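You operate a simulated robot arm through the tools that you are given. There is no shell and no other tool. Be economical: measure what you need, move in short steps, check, and stop when the job is done.

Carry out the task below with a simulated two-armed robot. There is one attempt and no reset: what you move stays moved.

Task
Free stop 1, slide it to 180 mm and lock it again.
Fine: free and lock it with the red key of the framing bench's four-key stand, which ends in its well; stop 2 and the other keys stay as they are.

It is judged by the outcome, as a careful person would: the job done as asked, and still so three seconds after it is handed in. It fails if anything else is knocked over, pushed out of place, dropped, spilled or broken.

Robot
Two 7-joint arms with two-finger parallel grippers on one trunk, on a base that drives. Base frame: it is fixed to the floor where the robot stands at the start and does not move with it; the origin is under the middle of the robot, x ahead of it, y to its left, z up; the surface under the hand at the start is at about z = 880. Units: mm, degrees, N and s.
The left shoulder is at the start at [-82, 119, 851], the right one opposite. With the tool pointing down near the work surface each hand reaches from about 100 to 580 mm from the robot's upright axis, wherever it stands, measured 20 degrees to its own side. Places, roughly: blue stop one [400, 500, 900]; blue stop two [400, 200, 900]; lever of stop two [400, 100, 1000]; screw of stop one [400, 400, 900]. Payload 3.43 kg a hand.
The TCP of each hand is the grasp point between the finger pads, 30 mm short of the fingertips. In the tool frame z runs along the fingers and y along their closing line. Largest opening 94 mm; finger width 28, thickness 10; the body of the gripper, 50 by 96 mm, starts 55 mm behind the TCP.
Orientation is that of the tool frame in the base frame, as [roll, pitch, yaw] about the fixed x, y, z axes, in that order (R = Rz(yaw) Ry(pitch) Rx(roll)). With the fingers straight down and closing along the base's y, the tool's x points along the base's -x, its y along +y and its z along -z.

Tools
- The arms move only by the tool arm_command. It takes "left_motion", "right_motion" or both (then of equal length, played together; a hand with none holds still); each is a list of rows, each an object of numbers (a shift or turn left out is 0, a gripper value left out holds the last): "tx", "ty", "tz": the shift along the tool's x, y, z in mm; "wx", "wy", "wz": the turn, a rotation vector about the tool's x, y, z in degrees. In form: [{"tx": .., "ty": .., "tz": .., "wx": .., "wy": .., "wz": ..}, ...]. A call has 1 to 8 rows; each row is the pose to reach, as a shift and turn from the pose commanded when the call began, along the tool's axes at that moment. "left_hand" and "right_hand" are, for a hand that has rows, the finger opening in mm, from 0 to 94, set as the call begins (left out, the last holds). Each row takes 0.2 s and may step no farther than 50 mm and 8.6 degrees from the row before; otherwise, or with a gripper value out of range, the whole call is refused. Where a pose cannot be reached the arm comes as near as it can. A force on the tool above 40 N (or 10 N above the force at the start of the call, whichever is more), or a blocked arm, ends the call early, and 0.2 s more pass. Each finger travels about 153 mm/s and halts on what it meets, pressing with about 44 N; the grip force reading is that of the motor and also rises with nothing between the fingers. The clock runs only during rows and for 0.2 s after the last one: add rows that repeat a pose to give the fingers time. The reply holds the time, the measured pose of the TCP, the force on the tool along the base axes, the opening and the grip force, in the units named above and with some noise, with the torque about the TCP (base axes, N m) and any sound that the robot's microphone picked up, and new pictures: "show" is both (left out), scene, wrist or none (wrist: the cameras of the hands that moved).
- Cameras (640 x 400 px; columns grow to the right, rows downward): "scene" is now at [21.5, 33.9, 1555.5]; the picture's right is [0.47, -0.88, 0.00], its down [-0.71, -0.38, -0.60] and it looks along [0.53, 0.28, -0.80] (base axes); focal length 289 px, centre (320, 200). "left" rides on the left gripper at [76, -14, -102] in its tool frame; the picture's right is [0.18, 0.98, 0.00], its down [-0.75, 0.14, -0.64] and it looks along [-0.63, 0.12, 0.77] (tool axes); focal length 243 px, centre (320, 200). "right" rides on the right gripper at [76, 14, -102] in its tool frame; the picture's right is [-0.18, 0.98, 0.00], its down [-0.75, -0.14, -0.64] and it looks along [-0.63, -0.12, 0.77] (tool axes); focal length 243 px, centre (320, 200). There is no depth. A picture from a camera that has moved, and an enlarged one, comes with that camera's place and axes in the base frame and with its lens.
- raise_lower(by): slides the trunk up (or, below 0, down) by that many mm; the arms and the scene camera ride with it, the base frame stays. It gives what a move gives, with no picture.
- drive_base(legs): drives the robot by 1 to 6 legs, each [ahead, left, turn to the left] in mm, mm and degrees, along the robot's own axes; the way and the turn of a leg run together, so that a leg with both is an arc; at most 1500 mm and 180 degrees a leg. The arms and the cameras ride along, it lands a little off, and it stops where it bumps. It gives what a move gives, and a new picture of the scene camera.
- turn_head(pan, tilt): turns the head with the scene camera to pan (to the left, within 143 degrees either way) and tilt (down, from -29 to 69), counted from straight ahead of the robot. It gives what a move gives, and a new picture of the scene camera.
- zoom(camera, box): a new picture of the part [left, top, right, bottom] of that camera's present view, enlarged. No time passes.
- hand_in(): hands the job in; it is judged then, once.

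Go step by step. Nothing tells you exact positions but the pictures and the camera data: compare them with the known pose of the tool, close in by small moves and look again before you grip or let go. The budget is 120 turns and 260 pictures, counting those below and the enlarged ones. Unless the task says otherwise, let go and move clear before handing in, and close with one line.

The tools are called after ">>>" by a JSON object that holds its "method" and its "body". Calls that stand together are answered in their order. arm_command: Moves the arms, as the interface text tells. Its arguments: {"type":"object","properties":{"left_motion":{"type":"array","items":{"type":"object","properties":{"tx":{"type":"number"},"ty":{"type":"number"},"tz":{"type":"number"},"wx":{"type":"number"},"wy":{"type":"number"},"wz":{"type":"number"}}}},"left_hand":{"type":"number"},"right_motion":{"type":"array","items":{"type":"object","properties":{"tx":{"type":"number"},"ty":{"type":"number"},"tz":{"type":"number"},"wx":{"type":"number"},"wy":{"type":"number"},"wz":{"type":"number"}}}},"right_hand":{"type":"number"},"show":{"type":"string","enum":["both","scene","wrist","none"]}},"required":[]} The other tools are called the same way: raise_lower (by) slides the trunk up or down; drive_base (legs) drives the base; turn_head (pan, tilt) turns the head that bears the scene camera; zoom (camera, box) takes an enlarged picture of a part of a camera's view; hand_in () hands the job in.

At the start:

```text
t: 0.0
left_tool_pos: [195.3, 224.3, 1215.7]
left_tcp_rot: [180.0, -0.1, 179.9]
left_wrist_force: [-0.3, -0.1, -0.9]
left_moment: [0.0, 0.01, 0.03]
left_finger_gap: 94.1
left_grip_force: 0.0
right_tool_pos: [292.7, 52.3, 1000.5]
right_tcp_rot: [-180.0, 0.0, 180.0]
right_wrist_force: [0.4, 0.2, 0.3]
right_moment: [-0.01, -0.03, -0.01]
right_finger_gap: 93.9
right_grip_force: 0.2
trunk travel left (down, up): [-275.0, 60.0]
robot x, y, heading: [-0.5, 1.8, 0.0]
head pan, tilt: [28.1, 53.3]
```

scene: 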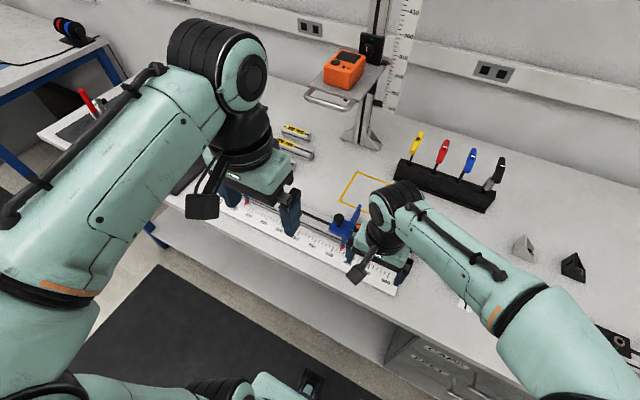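
right: 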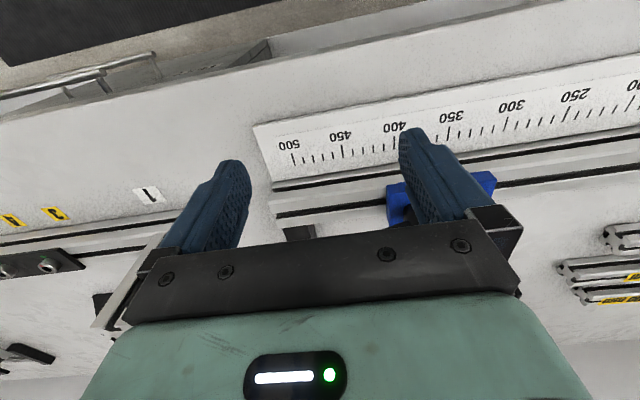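
left: 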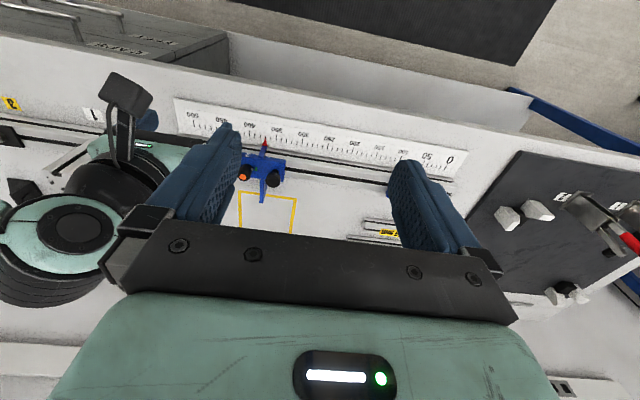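

I see a bench with a ruler (0 at the left, 500 at the right), a blue stop, and a four-key stand at the back. I'll zoom in to get the details.

>>> {"method": "zoom", "body": {"camera": "scene", "box": [380, 110, 540, 210]}}

>>> {"method": "zoom", "body": {"camera": "left", "box": [160, 80, 480, 280]}}

>>> {"method": "zoom", "body": {"camera": "scene", "box": [200, 120, 440, 300]}}

```text
4.00 times, centred on (460, 160) of scene
camera zoom: at [21.5, 33.9, 1555.5], right [0.47, -0.88, 0.0], down [-0.71, -0.38, -0.6], along [0.53, 0.28, -0.8], focal length 1157 px, centre (-240, 360)
```

zoom: 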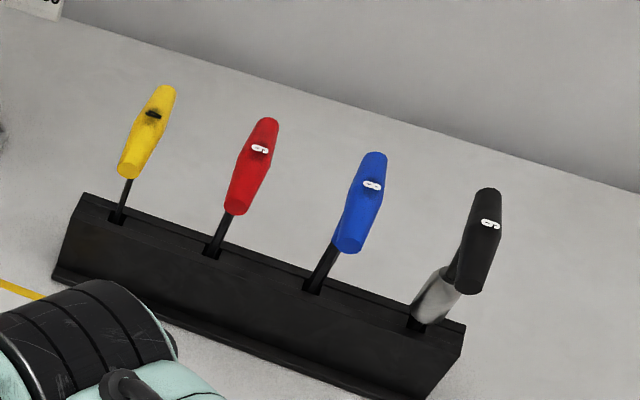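

```text
2.00 times, centred on (320, 180) of left
camera zoom: at [118.0, 212.1, 1317.5], right [-0.18, 0.98, 0.0], down [0.75, 0.14, 0.64], along [0.63, 0.12, -0.77], focal length 485 px, centre (320, 240)
```

zoom: 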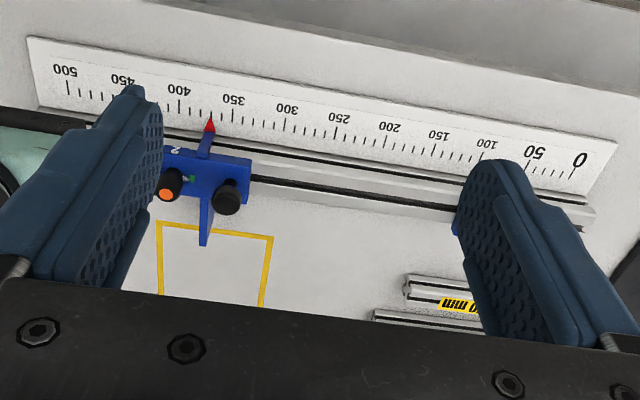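

```text
2.22 times, centred on (320, 210) of scene
camera zoom: at [21.5, 33.9, 1555.5], right [0.47, -0.88, 0.0], down [-0.71, -0.38, -0.6], along [0.53, 0.28, -0.8], focal length 643 px, centre (320, 178)
```

zoom: 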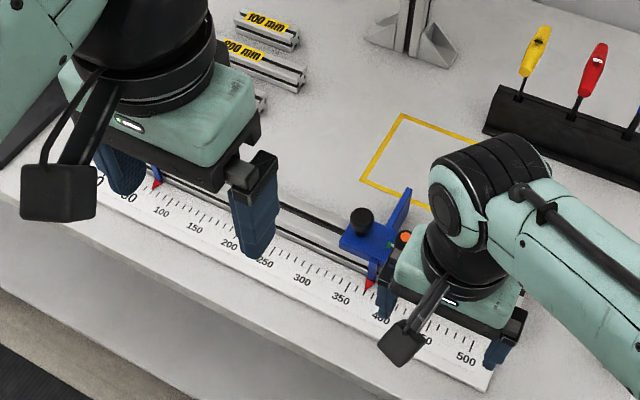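

Stop 1 reads about 75 and stop 2 about 375; stop 1 is hidden under the left hand. I'll raise and pull back the right hand and shift the left to look at stop 1.

>>> {"method": "arm_command", "body": {"left_motion": [{"ty": 50}, {"ty": 100}, {"ty": 140}, {"ty": 140}], "right_motion": [{"tz": -50}, {"tz": -100, "tx": 30}, {"tz": -150, "tx": 60, "ty": -50}, {"tz": -150, "tx": 60, "ty": -100}]}}

>>> {"method": "zoom", "body": {"camera": "left", "box": [160, 80, 480, 280]}}

>>> {"method": "zoom", "body": {"camera": "scene", "box": [280, 140, 440, 240]}}

```text
refused: row 2 steps farther than a row can; nothing moved
```

```text
2.00 times, centred on (320, 180) of left
camera zoom: at [118.0, 212.1, 1317.5], right [-0.18, 0.98, 0.0], down [0.75, 0.14, 0.64], along [0.63, 0.12, -0.77], focal length 485 px, centre (320, 240)
```

zoom: 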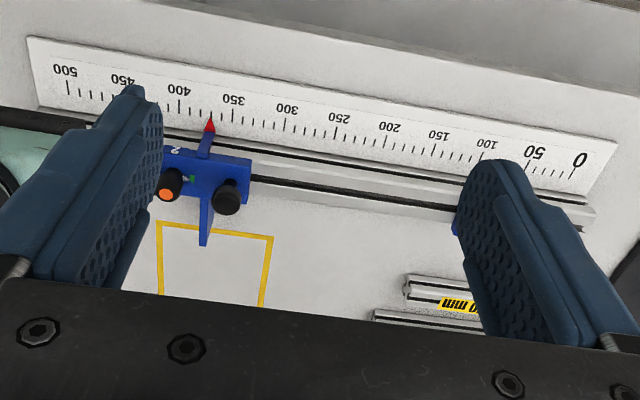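

```text
4.00 times, centred on (360, 190) of scene
camera zoom: at [21.5, 33.9, 1555.5], right [0.47, -0.88, 0.0], down [-0.71, -0.38, -0.6], along [0.53, 0.28, -0.8], focal length 1157 px, centre (160, 240)
```

zoom: 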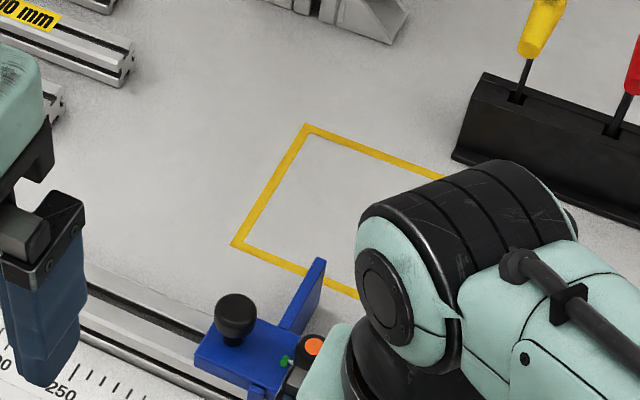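

The row step was too large, so nothing moved; I'll split the steps more finely.

>>> {"method": "arm_command", "body": {"left_motion": [{"ty": 45}, {"ty": 90}, {"ty": 135}, {"ty": 150}, {"ty": 150}, {"ty": 150}], "right_motion": [{"tz": -40}, {"tz": -80}, {"tz": -120}, {"tz": -140, "ty": -40}, {"tz": -140, "ty": -80, "tx": 20}, {"tz": -140, "ty": -120, "tx": 40}]}}

>>> {"method": "zoom", "body": {"camera": "left", "box": [200, 80, 440, 230]}}

>>> {"method": "zoom", "body": {"camera": "scene", "box": [200, 140, 440, 290]}}

```text
t: 1.4
left_tool_pos: [195.9, 373.0, 1216.9]
left_tcp_rot: [180.0, 0.0, 180.0]
left_wrist_force: [-0.7, -0.3, 0.1]
left_moment: [0.0, -0.04, 0.03]
left_finger_gap: 93.8
left_grip_force: 0.1
right_tool_pos: [252.4, -68.5, 1139.3]
right_tcp_rot: [179.9, 0.0, -179.9]
right_wrist_force: [-0.8, -0.1, 0.5]
right_moment: [0.06, -0.03, 0.0]
right_finger_gap: 93.8
right_grip_force: 0.1
trunk travel left (down, up): [-275.0, 60.0]
robot x, y, heading: [-0.5, -0.6, -0.1]
head pan, tilt: [28.1, 53.3]
camera scene: at [20.7, 32.7, 1555.5], right [0.47, -0.88, 0.0], down [-0.71, -0.38, -0.6], along [0.53, 0.28, -0.8], focal length 289 px, centre (320, 200)
camera right: at [174.6, -55.0, 1241.9], right [0.18, 0.98, 0.0], down [0.75, -0.14, 0.64], along [0.63, -0.12, -0.77], focal length 243 px, centre (320, 200)
camera left: at [119.9, 361.0, 1318.7], right [-0.18, 0.98, 0.0], down [0.75, 0.14, 0.64], along [0.63, 0.12, -0.77], focal length 243 px, centre (320, 200)
```

scene: 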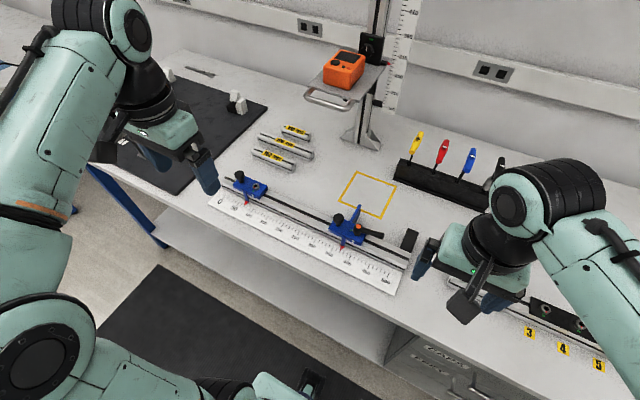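
right: 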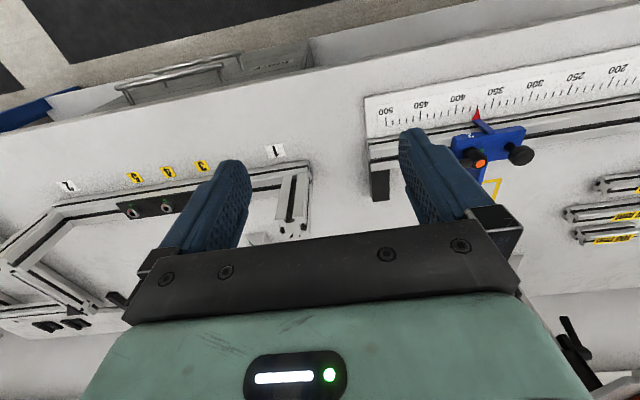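
left: 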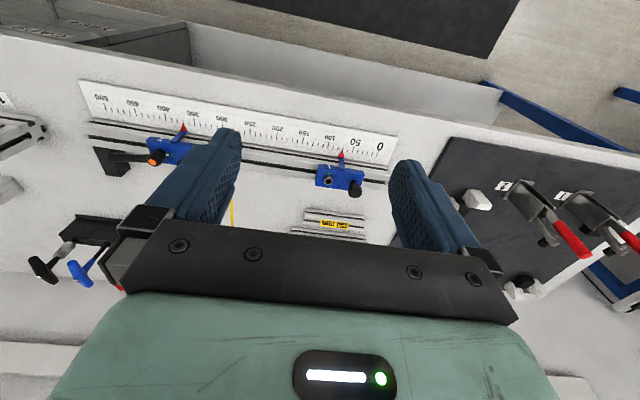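

```text
2.67 times, centred on (320, 155) of left
camera zoom: at [119.9, 361.0, 1318.7], right [-0.18, 0.98, 0.0], down [0.75, 0.14, 0.64], along [0.63, 0.12, -0.77], focal length 647 px, centre (320, 320)
```

zoom: 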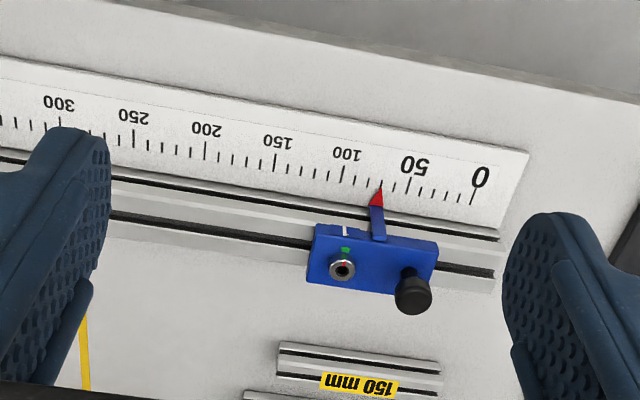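

```text
2.67 times, centred on (320, 215) of scene
camera zoom: at [20.7, 32.7, 1555.5], right [0.47, -0.88, 0.0], down [-0.71, -0.38, -0.6], along [0.53, 0.28, -0.8], focal length 771 px, centre (320, 160)
```

zoom: 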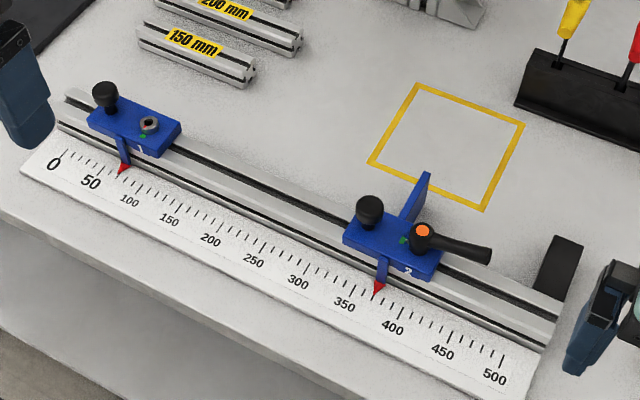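

I see stop 1's socket screw around [393, 432, 920], pointer near 73, and the key stand far back near x≈700. I'll check the room in front of the base and take closer looks at the screw and stand.

>>> {"method": "turn_head", "body": {"pan": -10, "tilt": 69}}

>>> {"method": "zoom", "body": {"camera": "left", "box": [310, 150, 374, 190]}}

>>> {"method": "zoom", "body": {"camera": "left", "box": [20, 200, 148, 280]}}

```text
t: 2.4
left_tool_pos: [196.6, 375.2, 1216.2]
left_tcp_rot: [180.0, 0.0, 180.0]
left_wrist_force: [0.6, -0.1, -0.8]
left_moment: [-0.02, 0.0, 0.02]
left_finger_gap: 94.0
left_grip_force: 0.0
right_tool_pos: [253.5, -67.2, 1139.6]
right_tcp_rot: [179.9, 0.0, -179.9]
right_wrist_force: [-0.4, 0.4, -0.4]
right_moment: [-0.03, 0.01, 0.01]
right_finger_gap: 94.2
right_grip_force: 0.0
trunk travel left (down, up): [-275.0, 60.0]
robot x, y, heading: [-0.3, -3.1, -0.2]
head pan, tilt: [-10.0, 68.8]
camera scene: at [11.5, -10.5, 1537.9], right [-0.17, -0.98, 0.0], down [-0.92, 0.16, -0.36], along [0.36, -0.06, -0.93], focal length 289 px, centre (320, 200)
```

scene: 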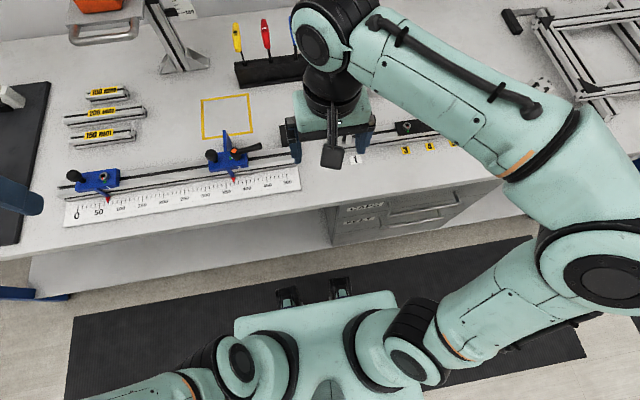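

```text
10.00 times, centred on (342, 170) of left
camera zoom: at [120.7, 361.9, 1318.4], right [-0.18, 0.98, 0.0], down [0.75, 0.14, 0.64], along [0.63, 0.12, -0.77], focal length 2426 px, centre (100, 500)
```

zoom: 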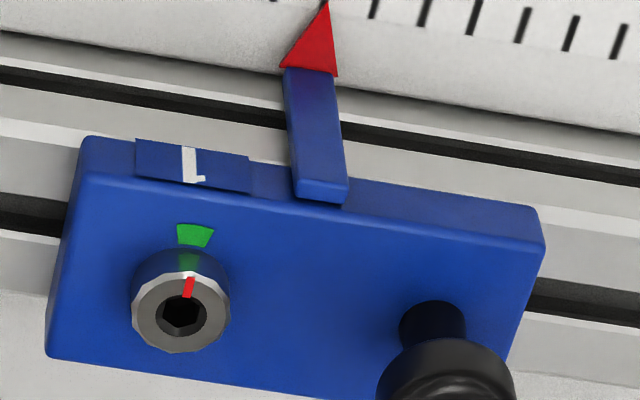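

```text
5.00 times, centred on (84, 240) of left
camera zoom: at [120.7, 361.9, 1318.4], right [-0.18, 0.98, 0.0], down [0.75, 0.14, 0.64], along [0.63, 0.12, -0.77], focal length 1213 px, centre (1500, 0)
```

zoom: 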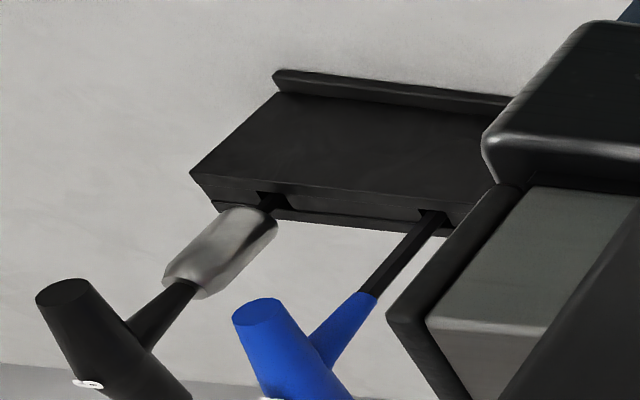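

There is clear floor ahead of the base for a short drive. Now I'll move the right hand out of the view and look at the stand from above.

>>> {"method": "arm_command", "body": {"right_motion": [{"ty": -45}, {"ty": -90}, {"ty": -130}], "show": "none"}}

>>> {"method": "turn_head", "body": {"pan": 0, "tilt": 50}}

>>> {"method": "zoom", "body": {"camera": "scene", "box": [260, 60, 420, 160]}}

```text
t: 3.2
left_tool_pos: [196.6, 374.4, 1216.5]
left_tcp_rot: [-180.0, 0.0, -180.0]
left_wrist_force: [0.0, 0.3, 0.3]
left_moment: [0.0, 0.02, -0.02]
left_finger_gap: 94.0
left_grip_force: 0.0
right_tool_pos: [253.5, -197.7, 1139.4]
right_tcp_rot: [-180.0, 0.0, -180.0]
right_wrist_force: [0.1, 0.2, -0.3]
right_moment: [-0.01, 0.01, 0.0]
right_finger_gap: 93.9
right_grip_force: 0.0
trunk travel left (down, up): [-275.0, 60.0]
robot x, y, heading: [0.2, -0.3, 0.2]
head pan, tilt: [-10.0, 68.8]
```

```text
t: 4.1
left_tool_pos: [197.5, 375.2, 1215.8]
left_tcp_rot: [-179.9, 0.0, -180.0]
left_wrist_force: [-0.5, -0.2, 0.5]
left_moment: [-0.03, 0.02, 0.05]
left_finger_gap: 94.1
left_grip_force: 0.1
right_tool_pos: [253.7, -197.1, 1139.9]
right_tcp_rot: [-179.9, 0.0, -180.0]
right_wrist_force: [-1.2, 0.3, 0.6]
right_moment: [0.01, 0.03, 0.01]
right_finger_gap: 94.1
right_grip_force: 0.1
trunk travel left (down, up): [-275.0, 60.0]
robot x, y, heading: [1.7, -2.1, -0.2]
head pan, tilt: [0.0, 50.0]
camera scene: at [33.4, -1.0, 1559.7], right [0.0, -1.0, 0.0], down [-0.77, 0.0, -0.64], along [0.64, 0.0, -0.77], focal length 289 px, centre (320, 200)
```

scene: 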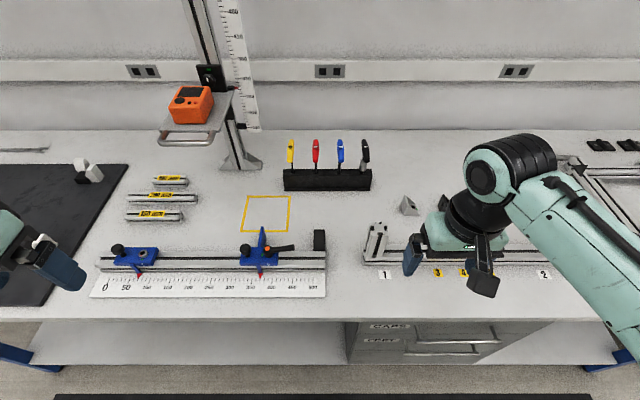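

```text
4.00 times, centred on (340, 110) of scene
camera zoom: at [33.4, -1.0, 1559.7], right [0.0, -1.0, 0.0], down [-0.77, 0.0, -0.64], along [0.64, 0.0, -0.77], focal length 1157 px, centre (240, 560)
```

zoom: 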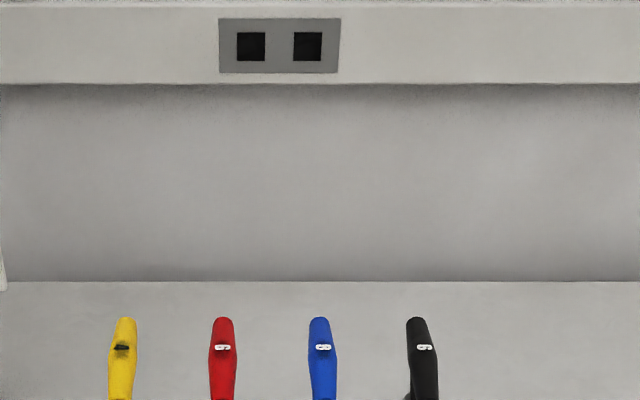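

Now a clear frontal view. I'll zoom on the keys lower.

>>> {"method": "zoom", "body": {"camera": "scene", "box": [276, 130, 380, 195]}}

>>> {"method": "zoom", "body": {"camera": "scene", "box": [90, 220, 330, 370]}}

```text
6.15 times, centred on (328, 162) of scene
camera zoom: at [33.4, -1.0, 1559.7], right [0.0, -1.0, 0.0], down [-0.77, 0.0, -0.64], along [0.64, 0.0, -0.77], focal length 1780 px, centre (271, 431)
```

zoom: 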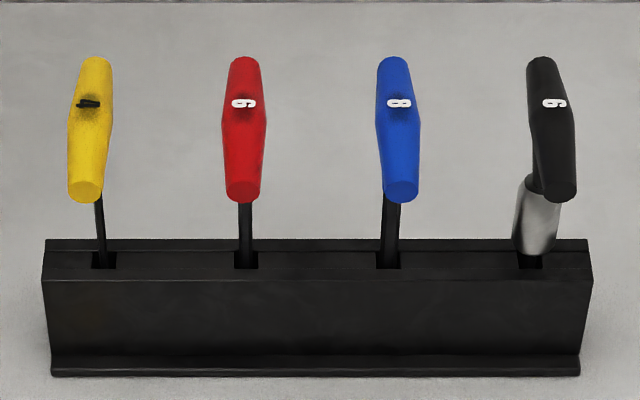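

```text
2.67 times, centred on (210, 295) of scene
camera zoom: at [33.4, -1.0, 1559.7], right [0.0, -1.0, 0.0], down [-0.77, 0.0, -0.64], along [0.64, 0.0, -0.77], focal length 771 px, centre (613, -53)
```

zoom: 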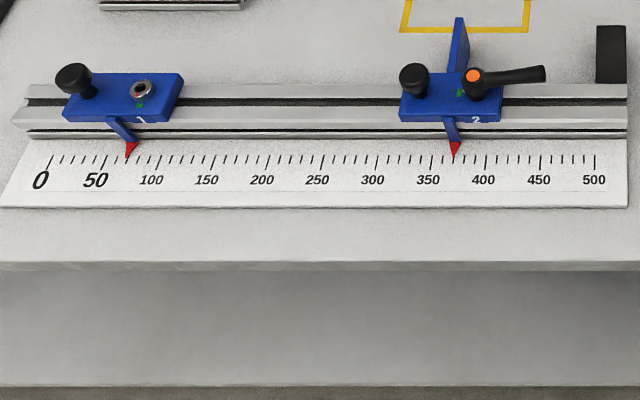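

Red key: bar handle along x, centre near [655, 12, 1025], standing in the block (top z≈945). It's out of easy reach, so I'll drive 80 mm ahead.

>>> {"method": "drive_base", "body": {"legs": [[80, 0, 0]]}}

>>> {"method": "turn_head", "body": {"pan": 0, "tilt": 69}}

```text
t: 5.1
left_tool_pos: [279.1, 373.3, 1217.1]
left_tcp_rot: [180.0, 0.0, 179.9]
left_wrist_force: [0.1, 0.5, 0.1]
left_moment: [0.01, 0.06, 0.01]
left_finger_gap: 94.2
left_grip_force: 0.1
right_tool_pos: [334.4, -197.9, 1138.4]
right_tcp_rot: [180.0, 0.0, 179.8]
right_wrist_force: [0.5, -0.1, 0.0]
right_moment: [-0.01, 0.03, 0.04]
right_finger_gap: 94.3
right_grip_force: 0.1
trunk travel left (down, up): [-275.0, 60.0]
robot x, y, heading: [79.2, -3.3, 0.1]
head pan, tilt: [0.0, 50.0]
camera scene: at [114.8, -1.0, 1559.7], right [0.0, -1.0, 0.0], down [-0.77, 0.0, -0.64], along [0.64, 0.0, -0.77], focal length 289 px, centre (320, 200)
```

scene: 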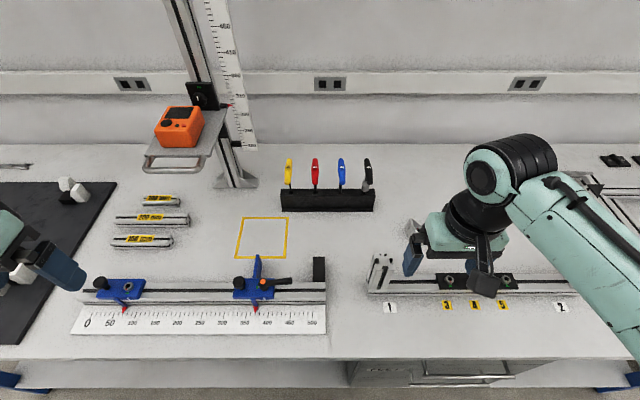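

```text
t: 6.0
left_tool_pos: [277.7, 374.1, 1217.4]
left_tcp_rot: [-179.9, 0.0, 179.9]
left_wrist_force: [0.2, -0.9, 0.3]
left_moment: [-0.01, -0.01, 0.0]
left_finger_gap: 94.0
left_grip_force: 0.0
right_tool_pos: [333.8, -198.0, 1139.2]
right_tcp_rot: [-180.0, 0.1, 179.9]
right_wrist_force: [-0.4, 0.3, 0.7]
right_moment: [-0.03, 0.0, -0.01]
right_finger_gap: 94.2
right_grip_force: 0.1
trunk travel left (down, up): [-275.0, 60.0]
robot x, y, heading: [80.6, 1.0, -0.2]
head pan, tilt: [0.0, 68.8]
camera scene: at [92.9, -1.0, 1537.9], right [0.0, -1.0, 0.0], down [-0.93, 0.0, -0.36], along [0.36, 0.0, -0.93], focal length 289 px, centre (320, 200)
```

scene: 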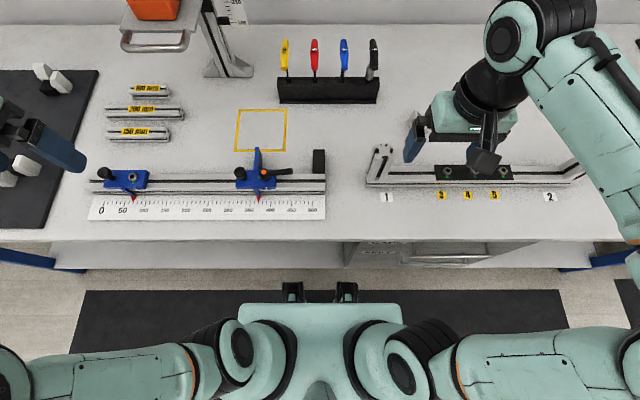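

The drive went fine with space still left; I'll go 30 mm further, then bring the right hand over the red key at height.

>>> {"method": "drive_base", "body": {"legs": [[30, 0, 0]]}}

>>> {"method": "raise_lower", "body": {"by": 50}}

>>> {"method": "arm_command", "body": {"right_motion": [{"ty": 25, "tx": -30}, {"ty": 50, "tx": -60}, {"ty": 75, "tx": -90}, {"ty": 100, "tx": -120}, {"ty": 130, "tx": -150}, {"ty": 160, "tx": -180}, {"ty": 190, "tx": -200}, {"ty": 210, "tx": -220}], "right_hand": 50}}

```text
t: 6.8
left_tool_pos: [307.9, 373.3, 1216.6]
left_tcp_rot: [180.0, 0.0, 180.0]
left_wrist_force: [0.7, -0.7, -0.1]
left_moment: [-0.01, 0.0, 0.01]
left_finger_gap: 94.1
left_grip_force: 0.1
right_tool_pos: [363.2, -197.8, 1139.3]
right_tcp_rot: [-180.0, 0.1, 179.9]
right_wrist_force: [-0.4, 0.6, -0.5]
right_moment: [0.0, -0.02, 0.01]
right_finger_gap: 94.0
right_grip_force: 0.1
trunk travel left (down, up): [-275.0, 60.0]
robot x, y, heading: [110.0, 4.1, -0.0]
head pan, tilt: [0.0, 68.8]
camera scene: at [122.4, -1.1, 1537.7], right [0.0, -1.0, 0.0], down [-0.93, 0.0, -0.36], along [0.36, 0.0, -0.93], focal length 289 px, centre (320, 200)
```

scene: 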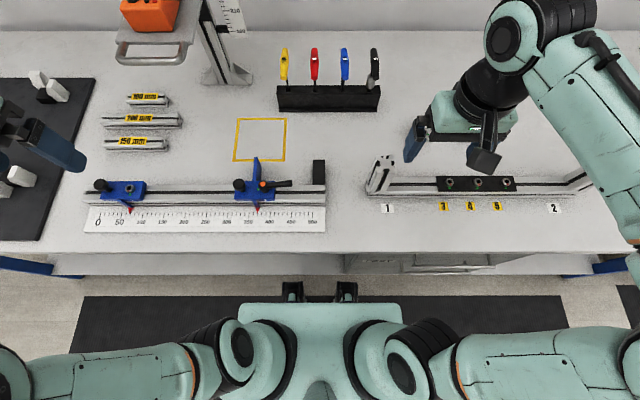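

```text
t: 7.7
left_tool_pos: [306.1, 374.9, 1265.5]
left_tcp_rot: [180.0, 0.0, 179.9]
left_wrist_force: [-0.5, 0.8, -0.4]
left_moment: [-0.01, -0.01, -0.02]
left_finger_gap: 94.1
left_grip_force: 0.0
right_tool_pos: [363.1, -197.8, 1189.4]
right_tcp_rot: [180.0, 0.0, -180.0]
right_wrist_force: [-0.4, 0.2, 0.2]
right_moment: [0.0, -0.03, 0.0]
right_finger_gap: 93.9
right_grip_force: 0.3
trunk travel left (down, up): [-325.0, 10.0]
robot x, y, heading: [111.1, -0.9, -0.1]
head pan, tilt: [0.0, 68.8]
```

```text
t: 9.5
left_tool_pos: [307.8, 373.8, 1266.9]
left_tcp_rot: [-180.0, 0.0, 179.9]
left_wrist_force: [0.2, 0.3, 0.3]
left_moment: [0.02, 0.0, 0.02]
left_finger_gap: 94.1
left_grip_force: 0.1
right_tool_pos: [572.8, 0.4, 1189.2]
right_tcp_rot: [-180.0, 0.0, -179.9]
right_wrist_force: [-0.1, -0.8, -0.7]
right_moment: [-0.02, -0.02, -0.03]
right_finger_gap: 49.8
right_grip_force: 0.1
right hand out of reach, approached as far as the arm can: row 8
trunk travel left (down, up): [-325.0, 10.0]
robot x, y, heading: [106.1, 0.6, 0.2]
head pan, tilt: [0.0, 68.8]
camera scene: at [121.8, -1.7, 1592.2], right [0.0, -1.0, 0.0], down [-0.93, 0.0, -0.36], along [0.36, 0.0, -0.93], focal length 289 px, centre (320, 200)
camera right: at [494.3, 14.0, 1290.4], right [0.18, 0.98, 0.0], down [0.75, -0.14, 0.64], along [0.63, -0.12, -0.77], focal length 243 px, centre (320, 200)
```

scene: 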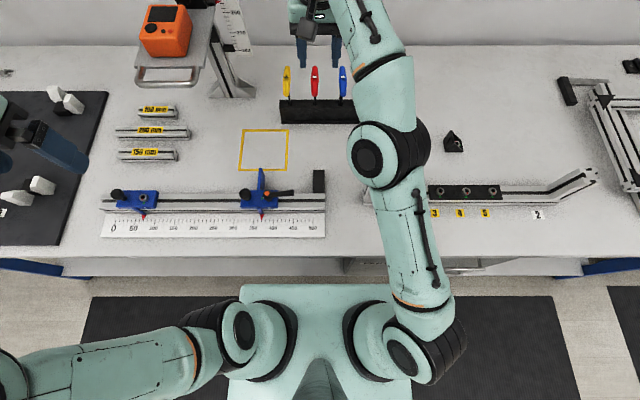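
right: 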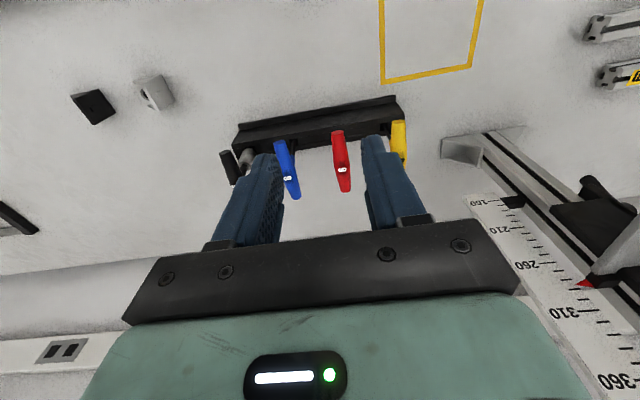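

The red bar is about from (614, 9) to (697, 12), z≈1027. The hand is out of reach at that height but will reach lower down; I'll descend to z≈1090, then forward.

>>> {"method": "arm_command", "body": {"right_motion": [{"tz": 45}, {"tz": 90}, {"tz": 95}], "show": "none"}}

```text
t: 10.3
left_tool_pos: [307.5, 374.6, 1267.0]
left_tcp_rot: [179.9, 0.0, -180.0]
left_wrist_force: [-0.6, 0.0, 0.1]
left_moment: [0.01, 0.0, 0.02]
left_finger_gap: 94.0
left_grip_force: 0.0
right_tool_pos: [571.5, -0.2, 1090.7]
right_tcp_rot: [179.9, 0.1, 179.9]
right_wrist_force: [0.0, -0.3, -0.3]
right_moment: [0.0, 0.03, 0.0]
right_finger_gap: 49.8
right_grip_force: 0.1
trunk travel left (down, up): [-325.0, 10.0]
robot x, y, heading: [106.1, 2.1, -0.0]
head pan, tilt: [0.0, 68.8]
```

>>> {"method": "arm_command", "body": {"right_motion": [{"tx": -40, "ty": 5}, {"tx": -75, "ty": 10}, {"tx": -85, "ty": 11}, {"tx": -85, "ty": 11}], "show": "both"}}

>>> {"method": "zoom", "body": {"camera": "right", "box": [220, 60, 420, 260]}}

```text
t: 11.3
left_tool_pos: [308.4, 375.2, 1266.7]
left_tcp_rot: [180.0, 0.0, 180.0]
left_wrist_force: [0.1, 0.6, 0.5]
left_moment: [0.01, 0.03, -0.04]
left_finger_gap: 93.9
left_grip_force: 0.1
right_tool_pos: [631.3, 2.7, 1084.3]
right_tcp_rot: [-180.0, -0.1, 179.9]
right_wrist_force: [0.1, -0.8, -0.1]
right_moment: [-0.02, 0.01, -0.02]
right_finger_gap: 49.8
right_grip_force: 0.1
right hand out of reach, approached as far as the arm can: row 2, 3, 4
trunk travel left (down, up): [-325.0, 10.0]
robot x, y, heading: [112.7, 1.6, -0.0]
head pan, tilt: [0.0, 68.8]
camera scene: at [123.0, -0.4, 1592.2], right [0.0, -1.0, 0.0], down [-0.93, 0.0, -0.36], along [0.36, 0.0, -0.93], focal length 289 px, centre (320, 200)
camera right: at [553.4, 16.8, 1187.0], right [0.18, 0.98, 0.0], down [0.75, -0.14, 0.64], along [0.63, -0.12, -0.77], focal length 243 px, centre (320, 200)
```

scene: 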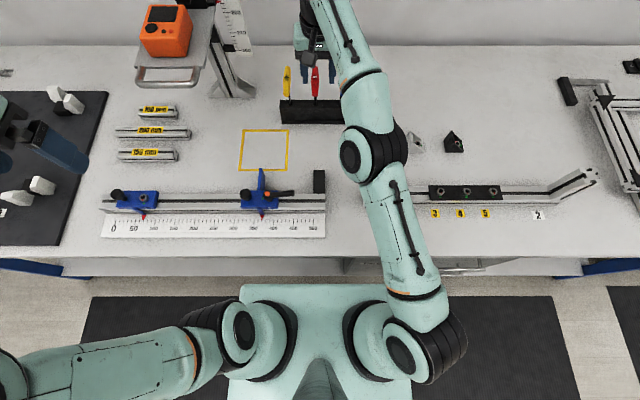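
right: 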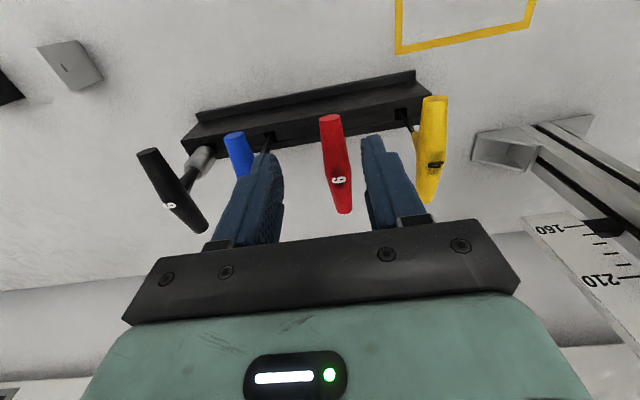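

```text
2.00 times, centred on (320, 160) of right
camera zoom: at [553.4, 16.8, 1187.0], right [0.18, 0.98, 0.0], down [0.75, -0.14, 0.64], along [0.63, -0.12, -0.77], focal length 485 px, centre (320, 280)
```

zoom: 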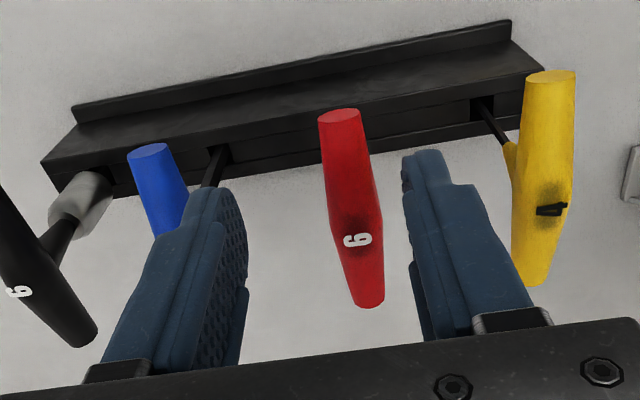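

The red bar is centred near [657, 11, 1026] and the hand tops out at x≈631, so I'll drive 25 mm more ahead; the fingertips stay above the handles.

>>> {"method": "drive_base", "body": {"legs": [[25, 0, 0]]}}

```text
t: 12.1
left_tool_pos: [328.9, 374.2, 1266.3]
left_tcp_rot: [180.0, 0.1, 180.0]
left_wrist_force: [0.0, 0.1, 0.4]
left_moment: [0.0, -0.02, 0.0]
left_finger_gap: 93.9
left_grip_force: 0.0
right_tool_pos: [651.7, 3.7, 1085.2]
right_tcp_rot: [180.0, 0.1, 179.9]
right_wrist_force: [-0.5, -1.0, -0.2]
right_moment: [0.01, 0.0, 0.02]
right_finger_gap: 49.9
right_grip_force: 0.0
trunk travel left (down, up): [-325.0, 10.0]
robot x, y, heading: [132.3, 1.4, -0.1]
head pan, tilt: [0.0, 68.8]
camera scene: at [143.4, -1.0, 1591.7], right [0.0, -1.0, 0.0], down [-0.93, 0.0, -0.36], along [0.36, 0.0, -0.93], focal length 289 px, centre (320, 200)
```

scene: 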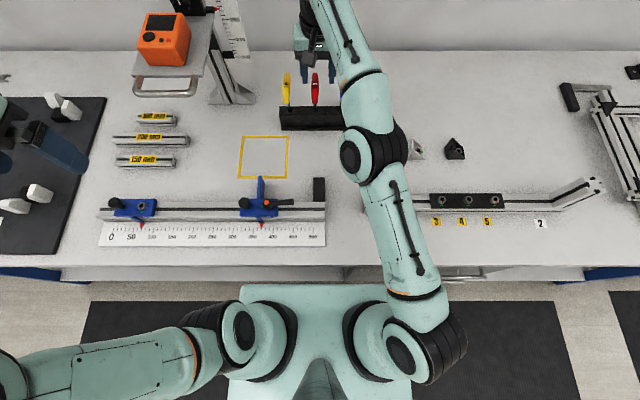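

No bump reported. One more 25 mm for lifting margin.

>>> {"method": "drive_base", "body": {"legs": [[25, 0, 0]]}}

```text
t: 12.9
left_tool_pos: [352.3, 375.3, 1265.6]
left_tcp_rot: [179.9, 0.1, -180.0]
left_wrist_force: [-0.7, -0.4, 0.0]
left_moment: [0.01, -0.04, -0.02]
left_finger_gap: 94.2
left_grip_force: 0.1
right_tool_pos: [676.0, 3.9, 1086.0]
right_tcp_rot: [-180.0, 0.1, -180.0]
right_wrist_force: [-0.2, -0.9, 0.1]
right_moment: [-0.01, -0.02, 0.0]
right_finger_gap: 50.0
right_grip_force: 0.1
trunk travel left (down, up): [-325.0, 10.0]
robot x, y, heading: [157.2, -3.2, 0.2]
head pan, tilt: [0.0, 68.8]
camera scene: at [168.0, -1.1, 1591.7], right [0.0, -1.0, 0.0], down [-0.93, 0.0, -0.36], along [0.36, 0.0, -0.93], focal length 289 px, centre (320, 200)
```

scene: 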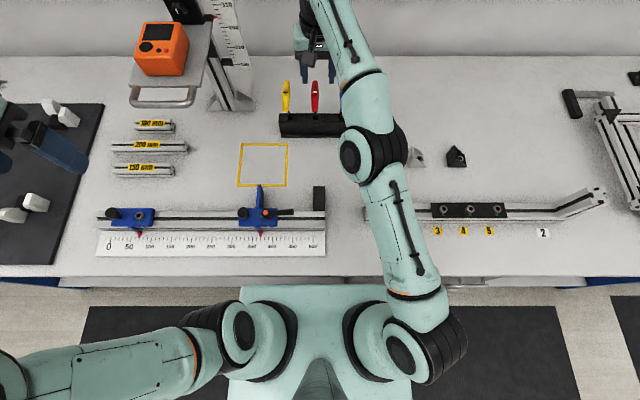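

Now the hand can be centred above the red handle at [657, 11].

>>> {"method": "arm_command", "body": {"right_motion": [{"tx": 19, "ty": 7.5}, {"tx": 19, "ty": 7.5}], "show": "wrist"}}

>>> {"method": "zoom", "body": {"camera": "right", "box": [220, 60, 420, 260]}}

```text
t: 13.5
left_tool_pos: [356.9, 375.1, 1266.5]
left_tcp_rot: [180.0, 0.0, -180.0]
left_wrist_force: [0.4, -0.5, -1.0]
left_moment: [0.01, 0.04, -0.01]
left_finger_gap: 94.3
left_grip_force: 0.0
right_tool_pos: [659.7, 11.8, 1087.5]
right_tcp_rot: [180.0, 0.0, 179.9]
right_wrist_force: [0.1, 0.3, 0.0]
right_moment: [0.03, 0.0, -0.02]
right_finger_gap: 50.1
right_grip_force: 0.1
trunk travel left (down, up): [-325.0, 10.0]
robot x, y, heading: [155.4, -0.3, 0.1]
head pan, tilt: [0.0, 68.8]
camera right: at [581.4, 24.3, 1188.5], right [0.18, 0.98, 0.0], down [0.75, -0.14, 0.64], along [0.63, -0.12, -0.77], focal length 243 px, centre (320, 200)
```

right: 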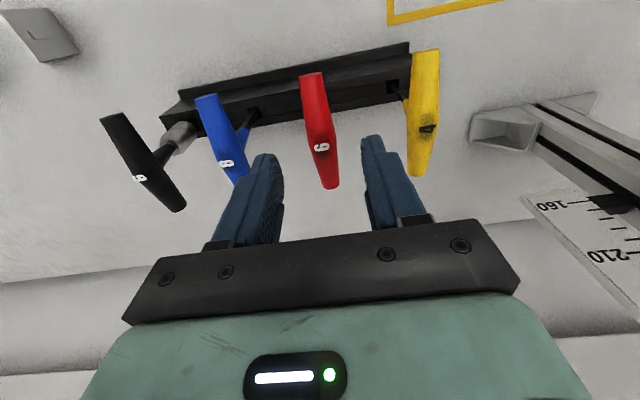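

```text
2.00 times, centred on (320, 160) of right
camera zoom: at [581.4, 24.3, 1188.5], right [0.18, 0.98, 0.0], down [0.75, -0.14, 0.64], along [0.63, -0.12, -0.77], focal length 485 px, centre (320, 280)
```

zoom: 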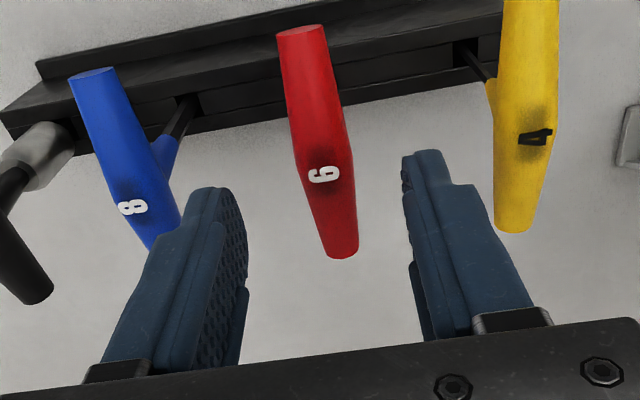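

Alignment confirmed: bar centre ≈ (658, 11.5). I'll lower to z≈1026 with fingers at 50 mm.

>>> {"method": "arm_command", "body": {"right_motion": [{"tx": 1.5, "tz": 30}, {"tx": 1.5, "tz": 50}, {"tx": 1.5, "tz": 61}, {"tx": 1.5, "tz": 61}], "show": "both"}}

>>> {"method": "zoom", "body": {"camera": "right", "box": [220, 60, 420, 260]}}

```text
t: 14.5
left_tool_pos: [355.5, 374.3, 1267.5]
left_tcp_rot: [180.0, 0.2, -180.0]
left_wrist_force: [-0.3, -0.9, 0.2]
left_moment: [0.0, -0.02, 0.01]
left_finger_gap: 93.8
left_grip_force: 0.1
right_tool_pos: [656.7, 9.8, 1025.1]
right_tcp_rot: [-180.0, 0.0, -180.0]
right_wrist_force: [0.6, -0.3, 0.2]
right_moment: [-0.02, 0.03, -0.02]
right_finger_gap: 49.8
right_grip_force: 0.1
trunk travel left (down, up): [-325.0, 10.0]
robot x, y, heading: [159.0, -2.5, -0.2]
head pan, tilt: [0.0, 68.8]
camera scene: at [170.6, -1.1, 1592.1], right [0.0, -1.0, 0.0], down [-0.93, 0.0, -0.36], along [0.36, 0.0, -0.93], focal length 289 px, centre (320, 200)
camera right: at [578.5, 22.8, 1127.9], right [0.18, 0.98, 0.0], down [0.75, -0.14, 0.64], along [0.63, -0.12, -0.77], focal length 243 px, centre (320, 200)
```

scene: 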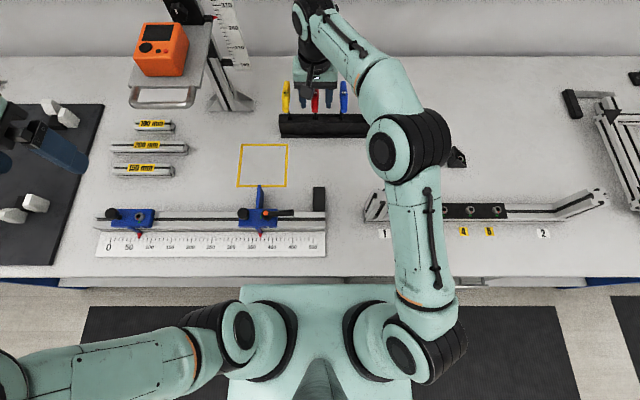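
right: 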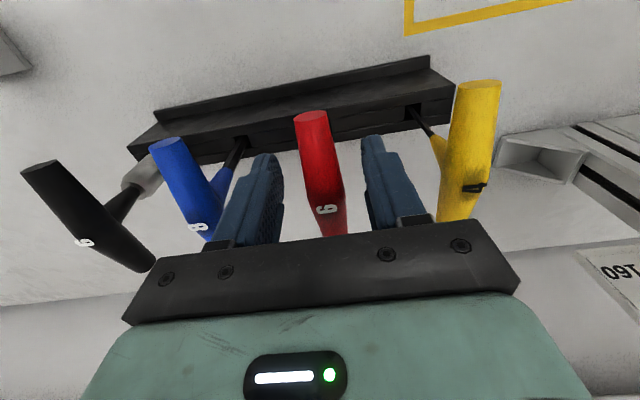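

```text
2.00 times, centred on (320, 160) of right
camera zoom: at [578.5, 22.8, 1127.9], right [0.18, 0.98, 0.0], down [0.75, -0.14, 0.64], along [0.63, -0.12, -0.77], focal length 485 px, centre (320, 280)
```

zoom: 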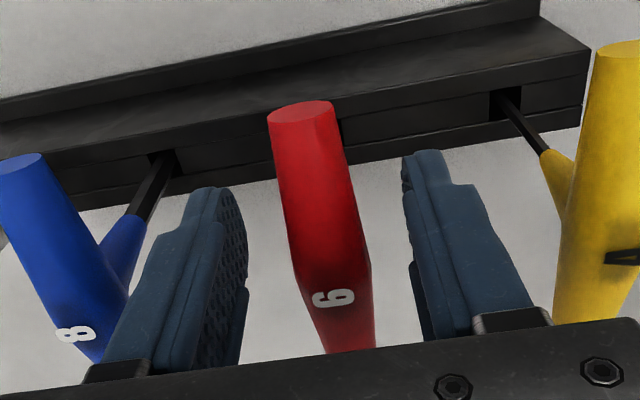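

The fingers straddle the red bar cleanly. Closing now.

>>> {"method": "arm_command", "body": {"right_motion": [{"ty": 0.5}, {"ty": 0.5}, {"ty": 0.5}], "right_hand": 0, "show": "wrist"}}

```text
t: 15.3
left_tool_pos: [354.8, 375.1, 1267.0]
left_tcp_rot: [-179.9, 0.1, 180.0]
left_wrist_force: [-0.2, -0.6, 0.2]
left_moment: [0.0, 0.01, 0.0]
left_finger_gap: 94.0
left_grip_force: 0.1
right_tool_pos: [656.0, 10.8, 1026.3]
right_tcp_rot: [179.9, 0.1, 180.0]
right_wrist_force: [-0.9, -0.8, 2.8]
right_moment: [-0.01, 0.15, 0.02]
right_finger_gap: 22.6
right_grip_force: 44.3
trunk travel left (down, up): [-325.0, 10.0]
robot x, y, heading: [161.1, -1.5, 0.1]
head pan, tilt: [0.0, 68.8]
camera right: at [578.9, 23.8, 1127.8], right [0.18, 0.98, 0.0], down [0.75, -0.14, 0.64], along [0.63, -0.12, -0.77], focal length 243 px, centre (320, 200)
```

right: 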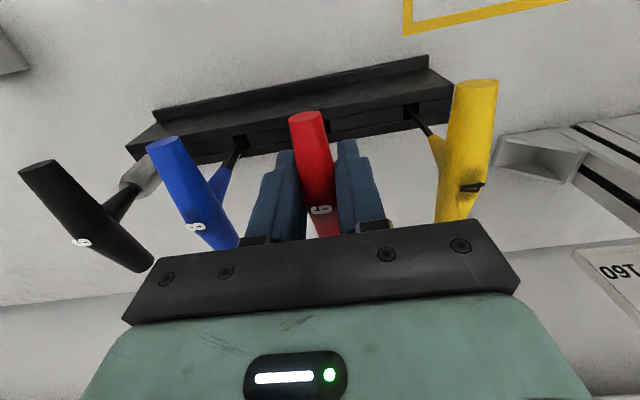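

Gripped with a 22.6 mm gap and 44 N. Now I'll lift straight up in small steps.

>>> {"method": "arm_command", "body": {"right_motion": [{"tz": -12}, {"tz": -25}, {"tz": -40}, {"tz": -55}, {"tz": -70}], "show": "both"}}

>>> {"method": "turn_head", "body": {"pan": 0, "tilt": 45}}

>>> {"method": "zoom", "body": {"camera": "scene", "box": [260, 100, 400, 220]}}

```text
t: 16.5
left_tool_pos: [355.7, 374.7, 1266.8]
left_tcp_rot: [179.9, 0.1, -179.9]
left_wrist_force: [-0.8, 0.5, -0.5]
left_moment: [0.0, -0.02, -0.01]
left_finger_gap: 93.9
left_grip_force: 0.0
right_tool_pos: [656.4, 12.2, 1094.5]
right_tcp_rot: [-180.0, 0.0, 180.0]
right_wrist_force: [-0.1, 0.6, -1.6]
right_moment: [0.03, 0.04, 0.0]
right_finger_gap: 23.0
right_grip_force: 44.1
trunk travel left (down, up): [-325.0, 10.0]
robot x, y, heading: [157.6, 2.5, 0.1]
head pan, tilt: [0.0, 68.8]
camera scene: at [170.7, -1.0, 1592.1], right [0.0, -1.0, 0.0], down [-0.93, 0.0, -0.36], along [0.36, 0.0, -0.93], focal length 289 px, centre (320, 200)
camera right: at [579.4, 25.7, 1196.2], right [0.18, 0.98, 0.0], down [0.75, -0.14, 0.64], along [0.63, -0.12, -0.77], focal length 243 px, centre (320, 200)
```

scene: 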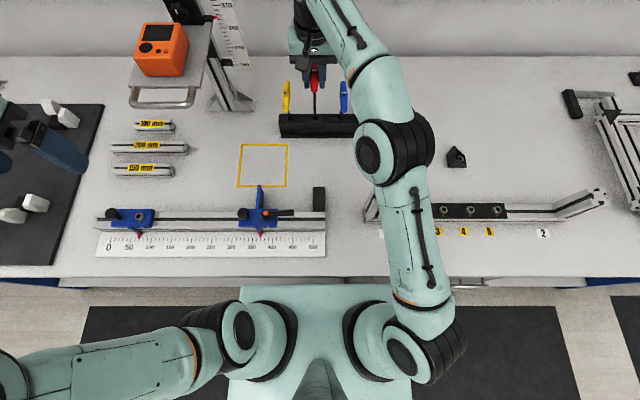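
right: 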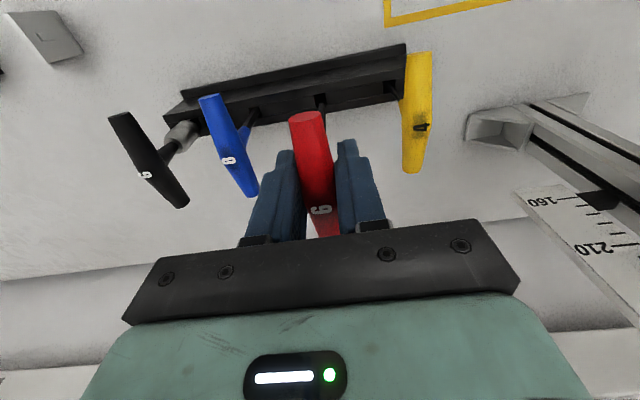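

```text
t: 17.4
left_tool_pos: [356.5, 375.2, 1266.3]
left_tcp_rot: [-180.0, 0.1, -180.0]
left_wrist_force: [-1.0, -0.1, 0.2]
left_moment: [0.02, 0.0, 0.01]
left_finger_gap: 93.9
left_grip_force: 0.1
right_tool_pos: [657.3, 11.5, 1094.1]
right_tcp_rot: [180.0, 0.0, 179.9]
right_wrist_force: [0.7, 0.2, -0.6]
right_moment: [-0.01, 0.0, 0.02]
right_finger_gap: 22.5
right_grip_force: 43.3
trunk travel left (down, up): [-325.0, 10.0]
robot x, y, heading: [161.8, -0.0, -0.2]
head pan, tilt: [0.0, 45.0]
camera scene: at [196.1, -1.1, 1620.9], right [0.0, -1.0, 0.0], down [-0.71, 0.0, -0.71], along [0.71, 0.0, -0.71], focal length 289 px, centre (320, 200)
```

scene: 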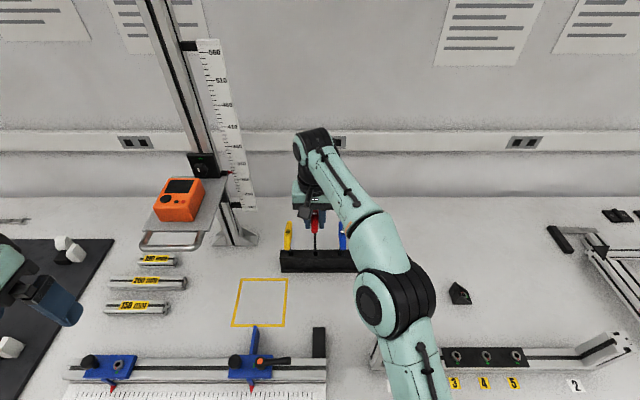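

```text
3.33 times, centred on (330, 160) of scene
camera zoom: at [196.1, -1.1, 1620.9], right [0.0, -1.0, 0.0], down [-0.71, 0.0, -0.71], along [0.71, 0.0, -0.71], focal length 964 px, centre (287, 333)
```

zoom: 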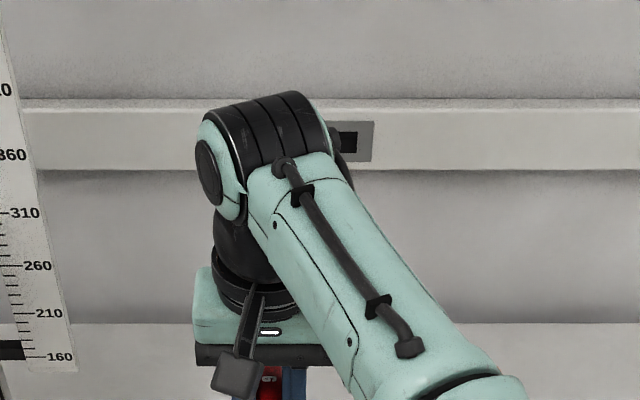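

>>> {"method": "zoom", "body": {"camera": "scene", "box": [268, 195, 372, 280]}}

```text
4.71 times, centred on (320, 238) of scene
camera zoom: at [196.1, -1.1, 1620.9], right [0.0, -1.0, 0.0], down [-0.71, 0.0, -0.71], along [0.71, 0.0, -0.71], focal length 1361 px, centre (320, 24)
```

zoom: 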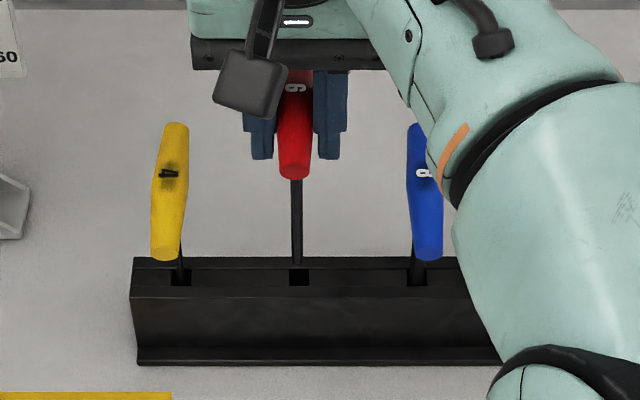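

The tip seems just about clear of the well (z≈960). I'll lift 35 mm more and check.

>>> {"method": "arm_command", "body": {"right_motion": [{"tz": -18}, {"tz": -35}, {"tz": -35}], "show": "none"}}

>>> {"method": "zoom", "body": {"camera": "scene", "box": [268, 185, 372, 270]}}

```text
t: 18.2
left_tool_pos: [355.8, 375.3, 1266.4]
left_tcp_rot: [-180.0, 0.0, -180.0]
left_wrist_force: [-0.2, 0.3, 0.1]
left_moment: [0.03, 0.0, 0.01]
left_finger_gap: 94.1
left_grip_force: 0.0
right_tool_pos: [654.2, 12.0, 1128.7]
right_tcp_rot: [180.0, 0.0, 180.0]
right_wrist_force: [0.1, -0.9, -0.5]
right_moment: [0.02, 0.05, 0.02]
right_finger_gap: 22.6
right_grip_force: 44.1
trunk travel left (down, up): [-325.0, 10.0]
robot x, y, heading: [159.9, 0.3, -0.0]
head pan, tilt: [0.0, 45.0]
```

```text
4.71 times, centred on (320, 228) of scene
camera zoom: at [196.0, -1.3, 1621.0], right [0.0, -1.0, 0.0], down [-0.71, 0.0, -0.71], along [0.71, 0.0, -0.71], focal length 1361 px, centre (320, 71)
```

zoom: 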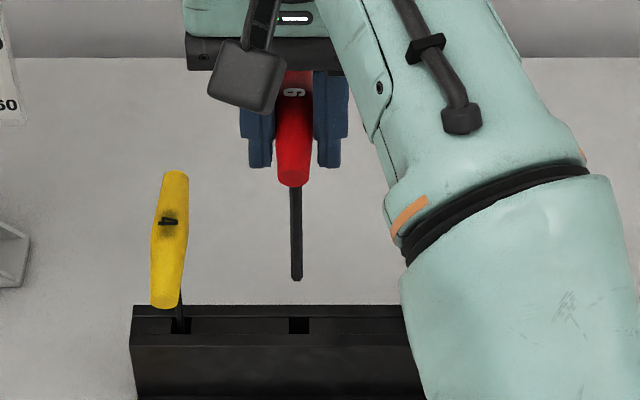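

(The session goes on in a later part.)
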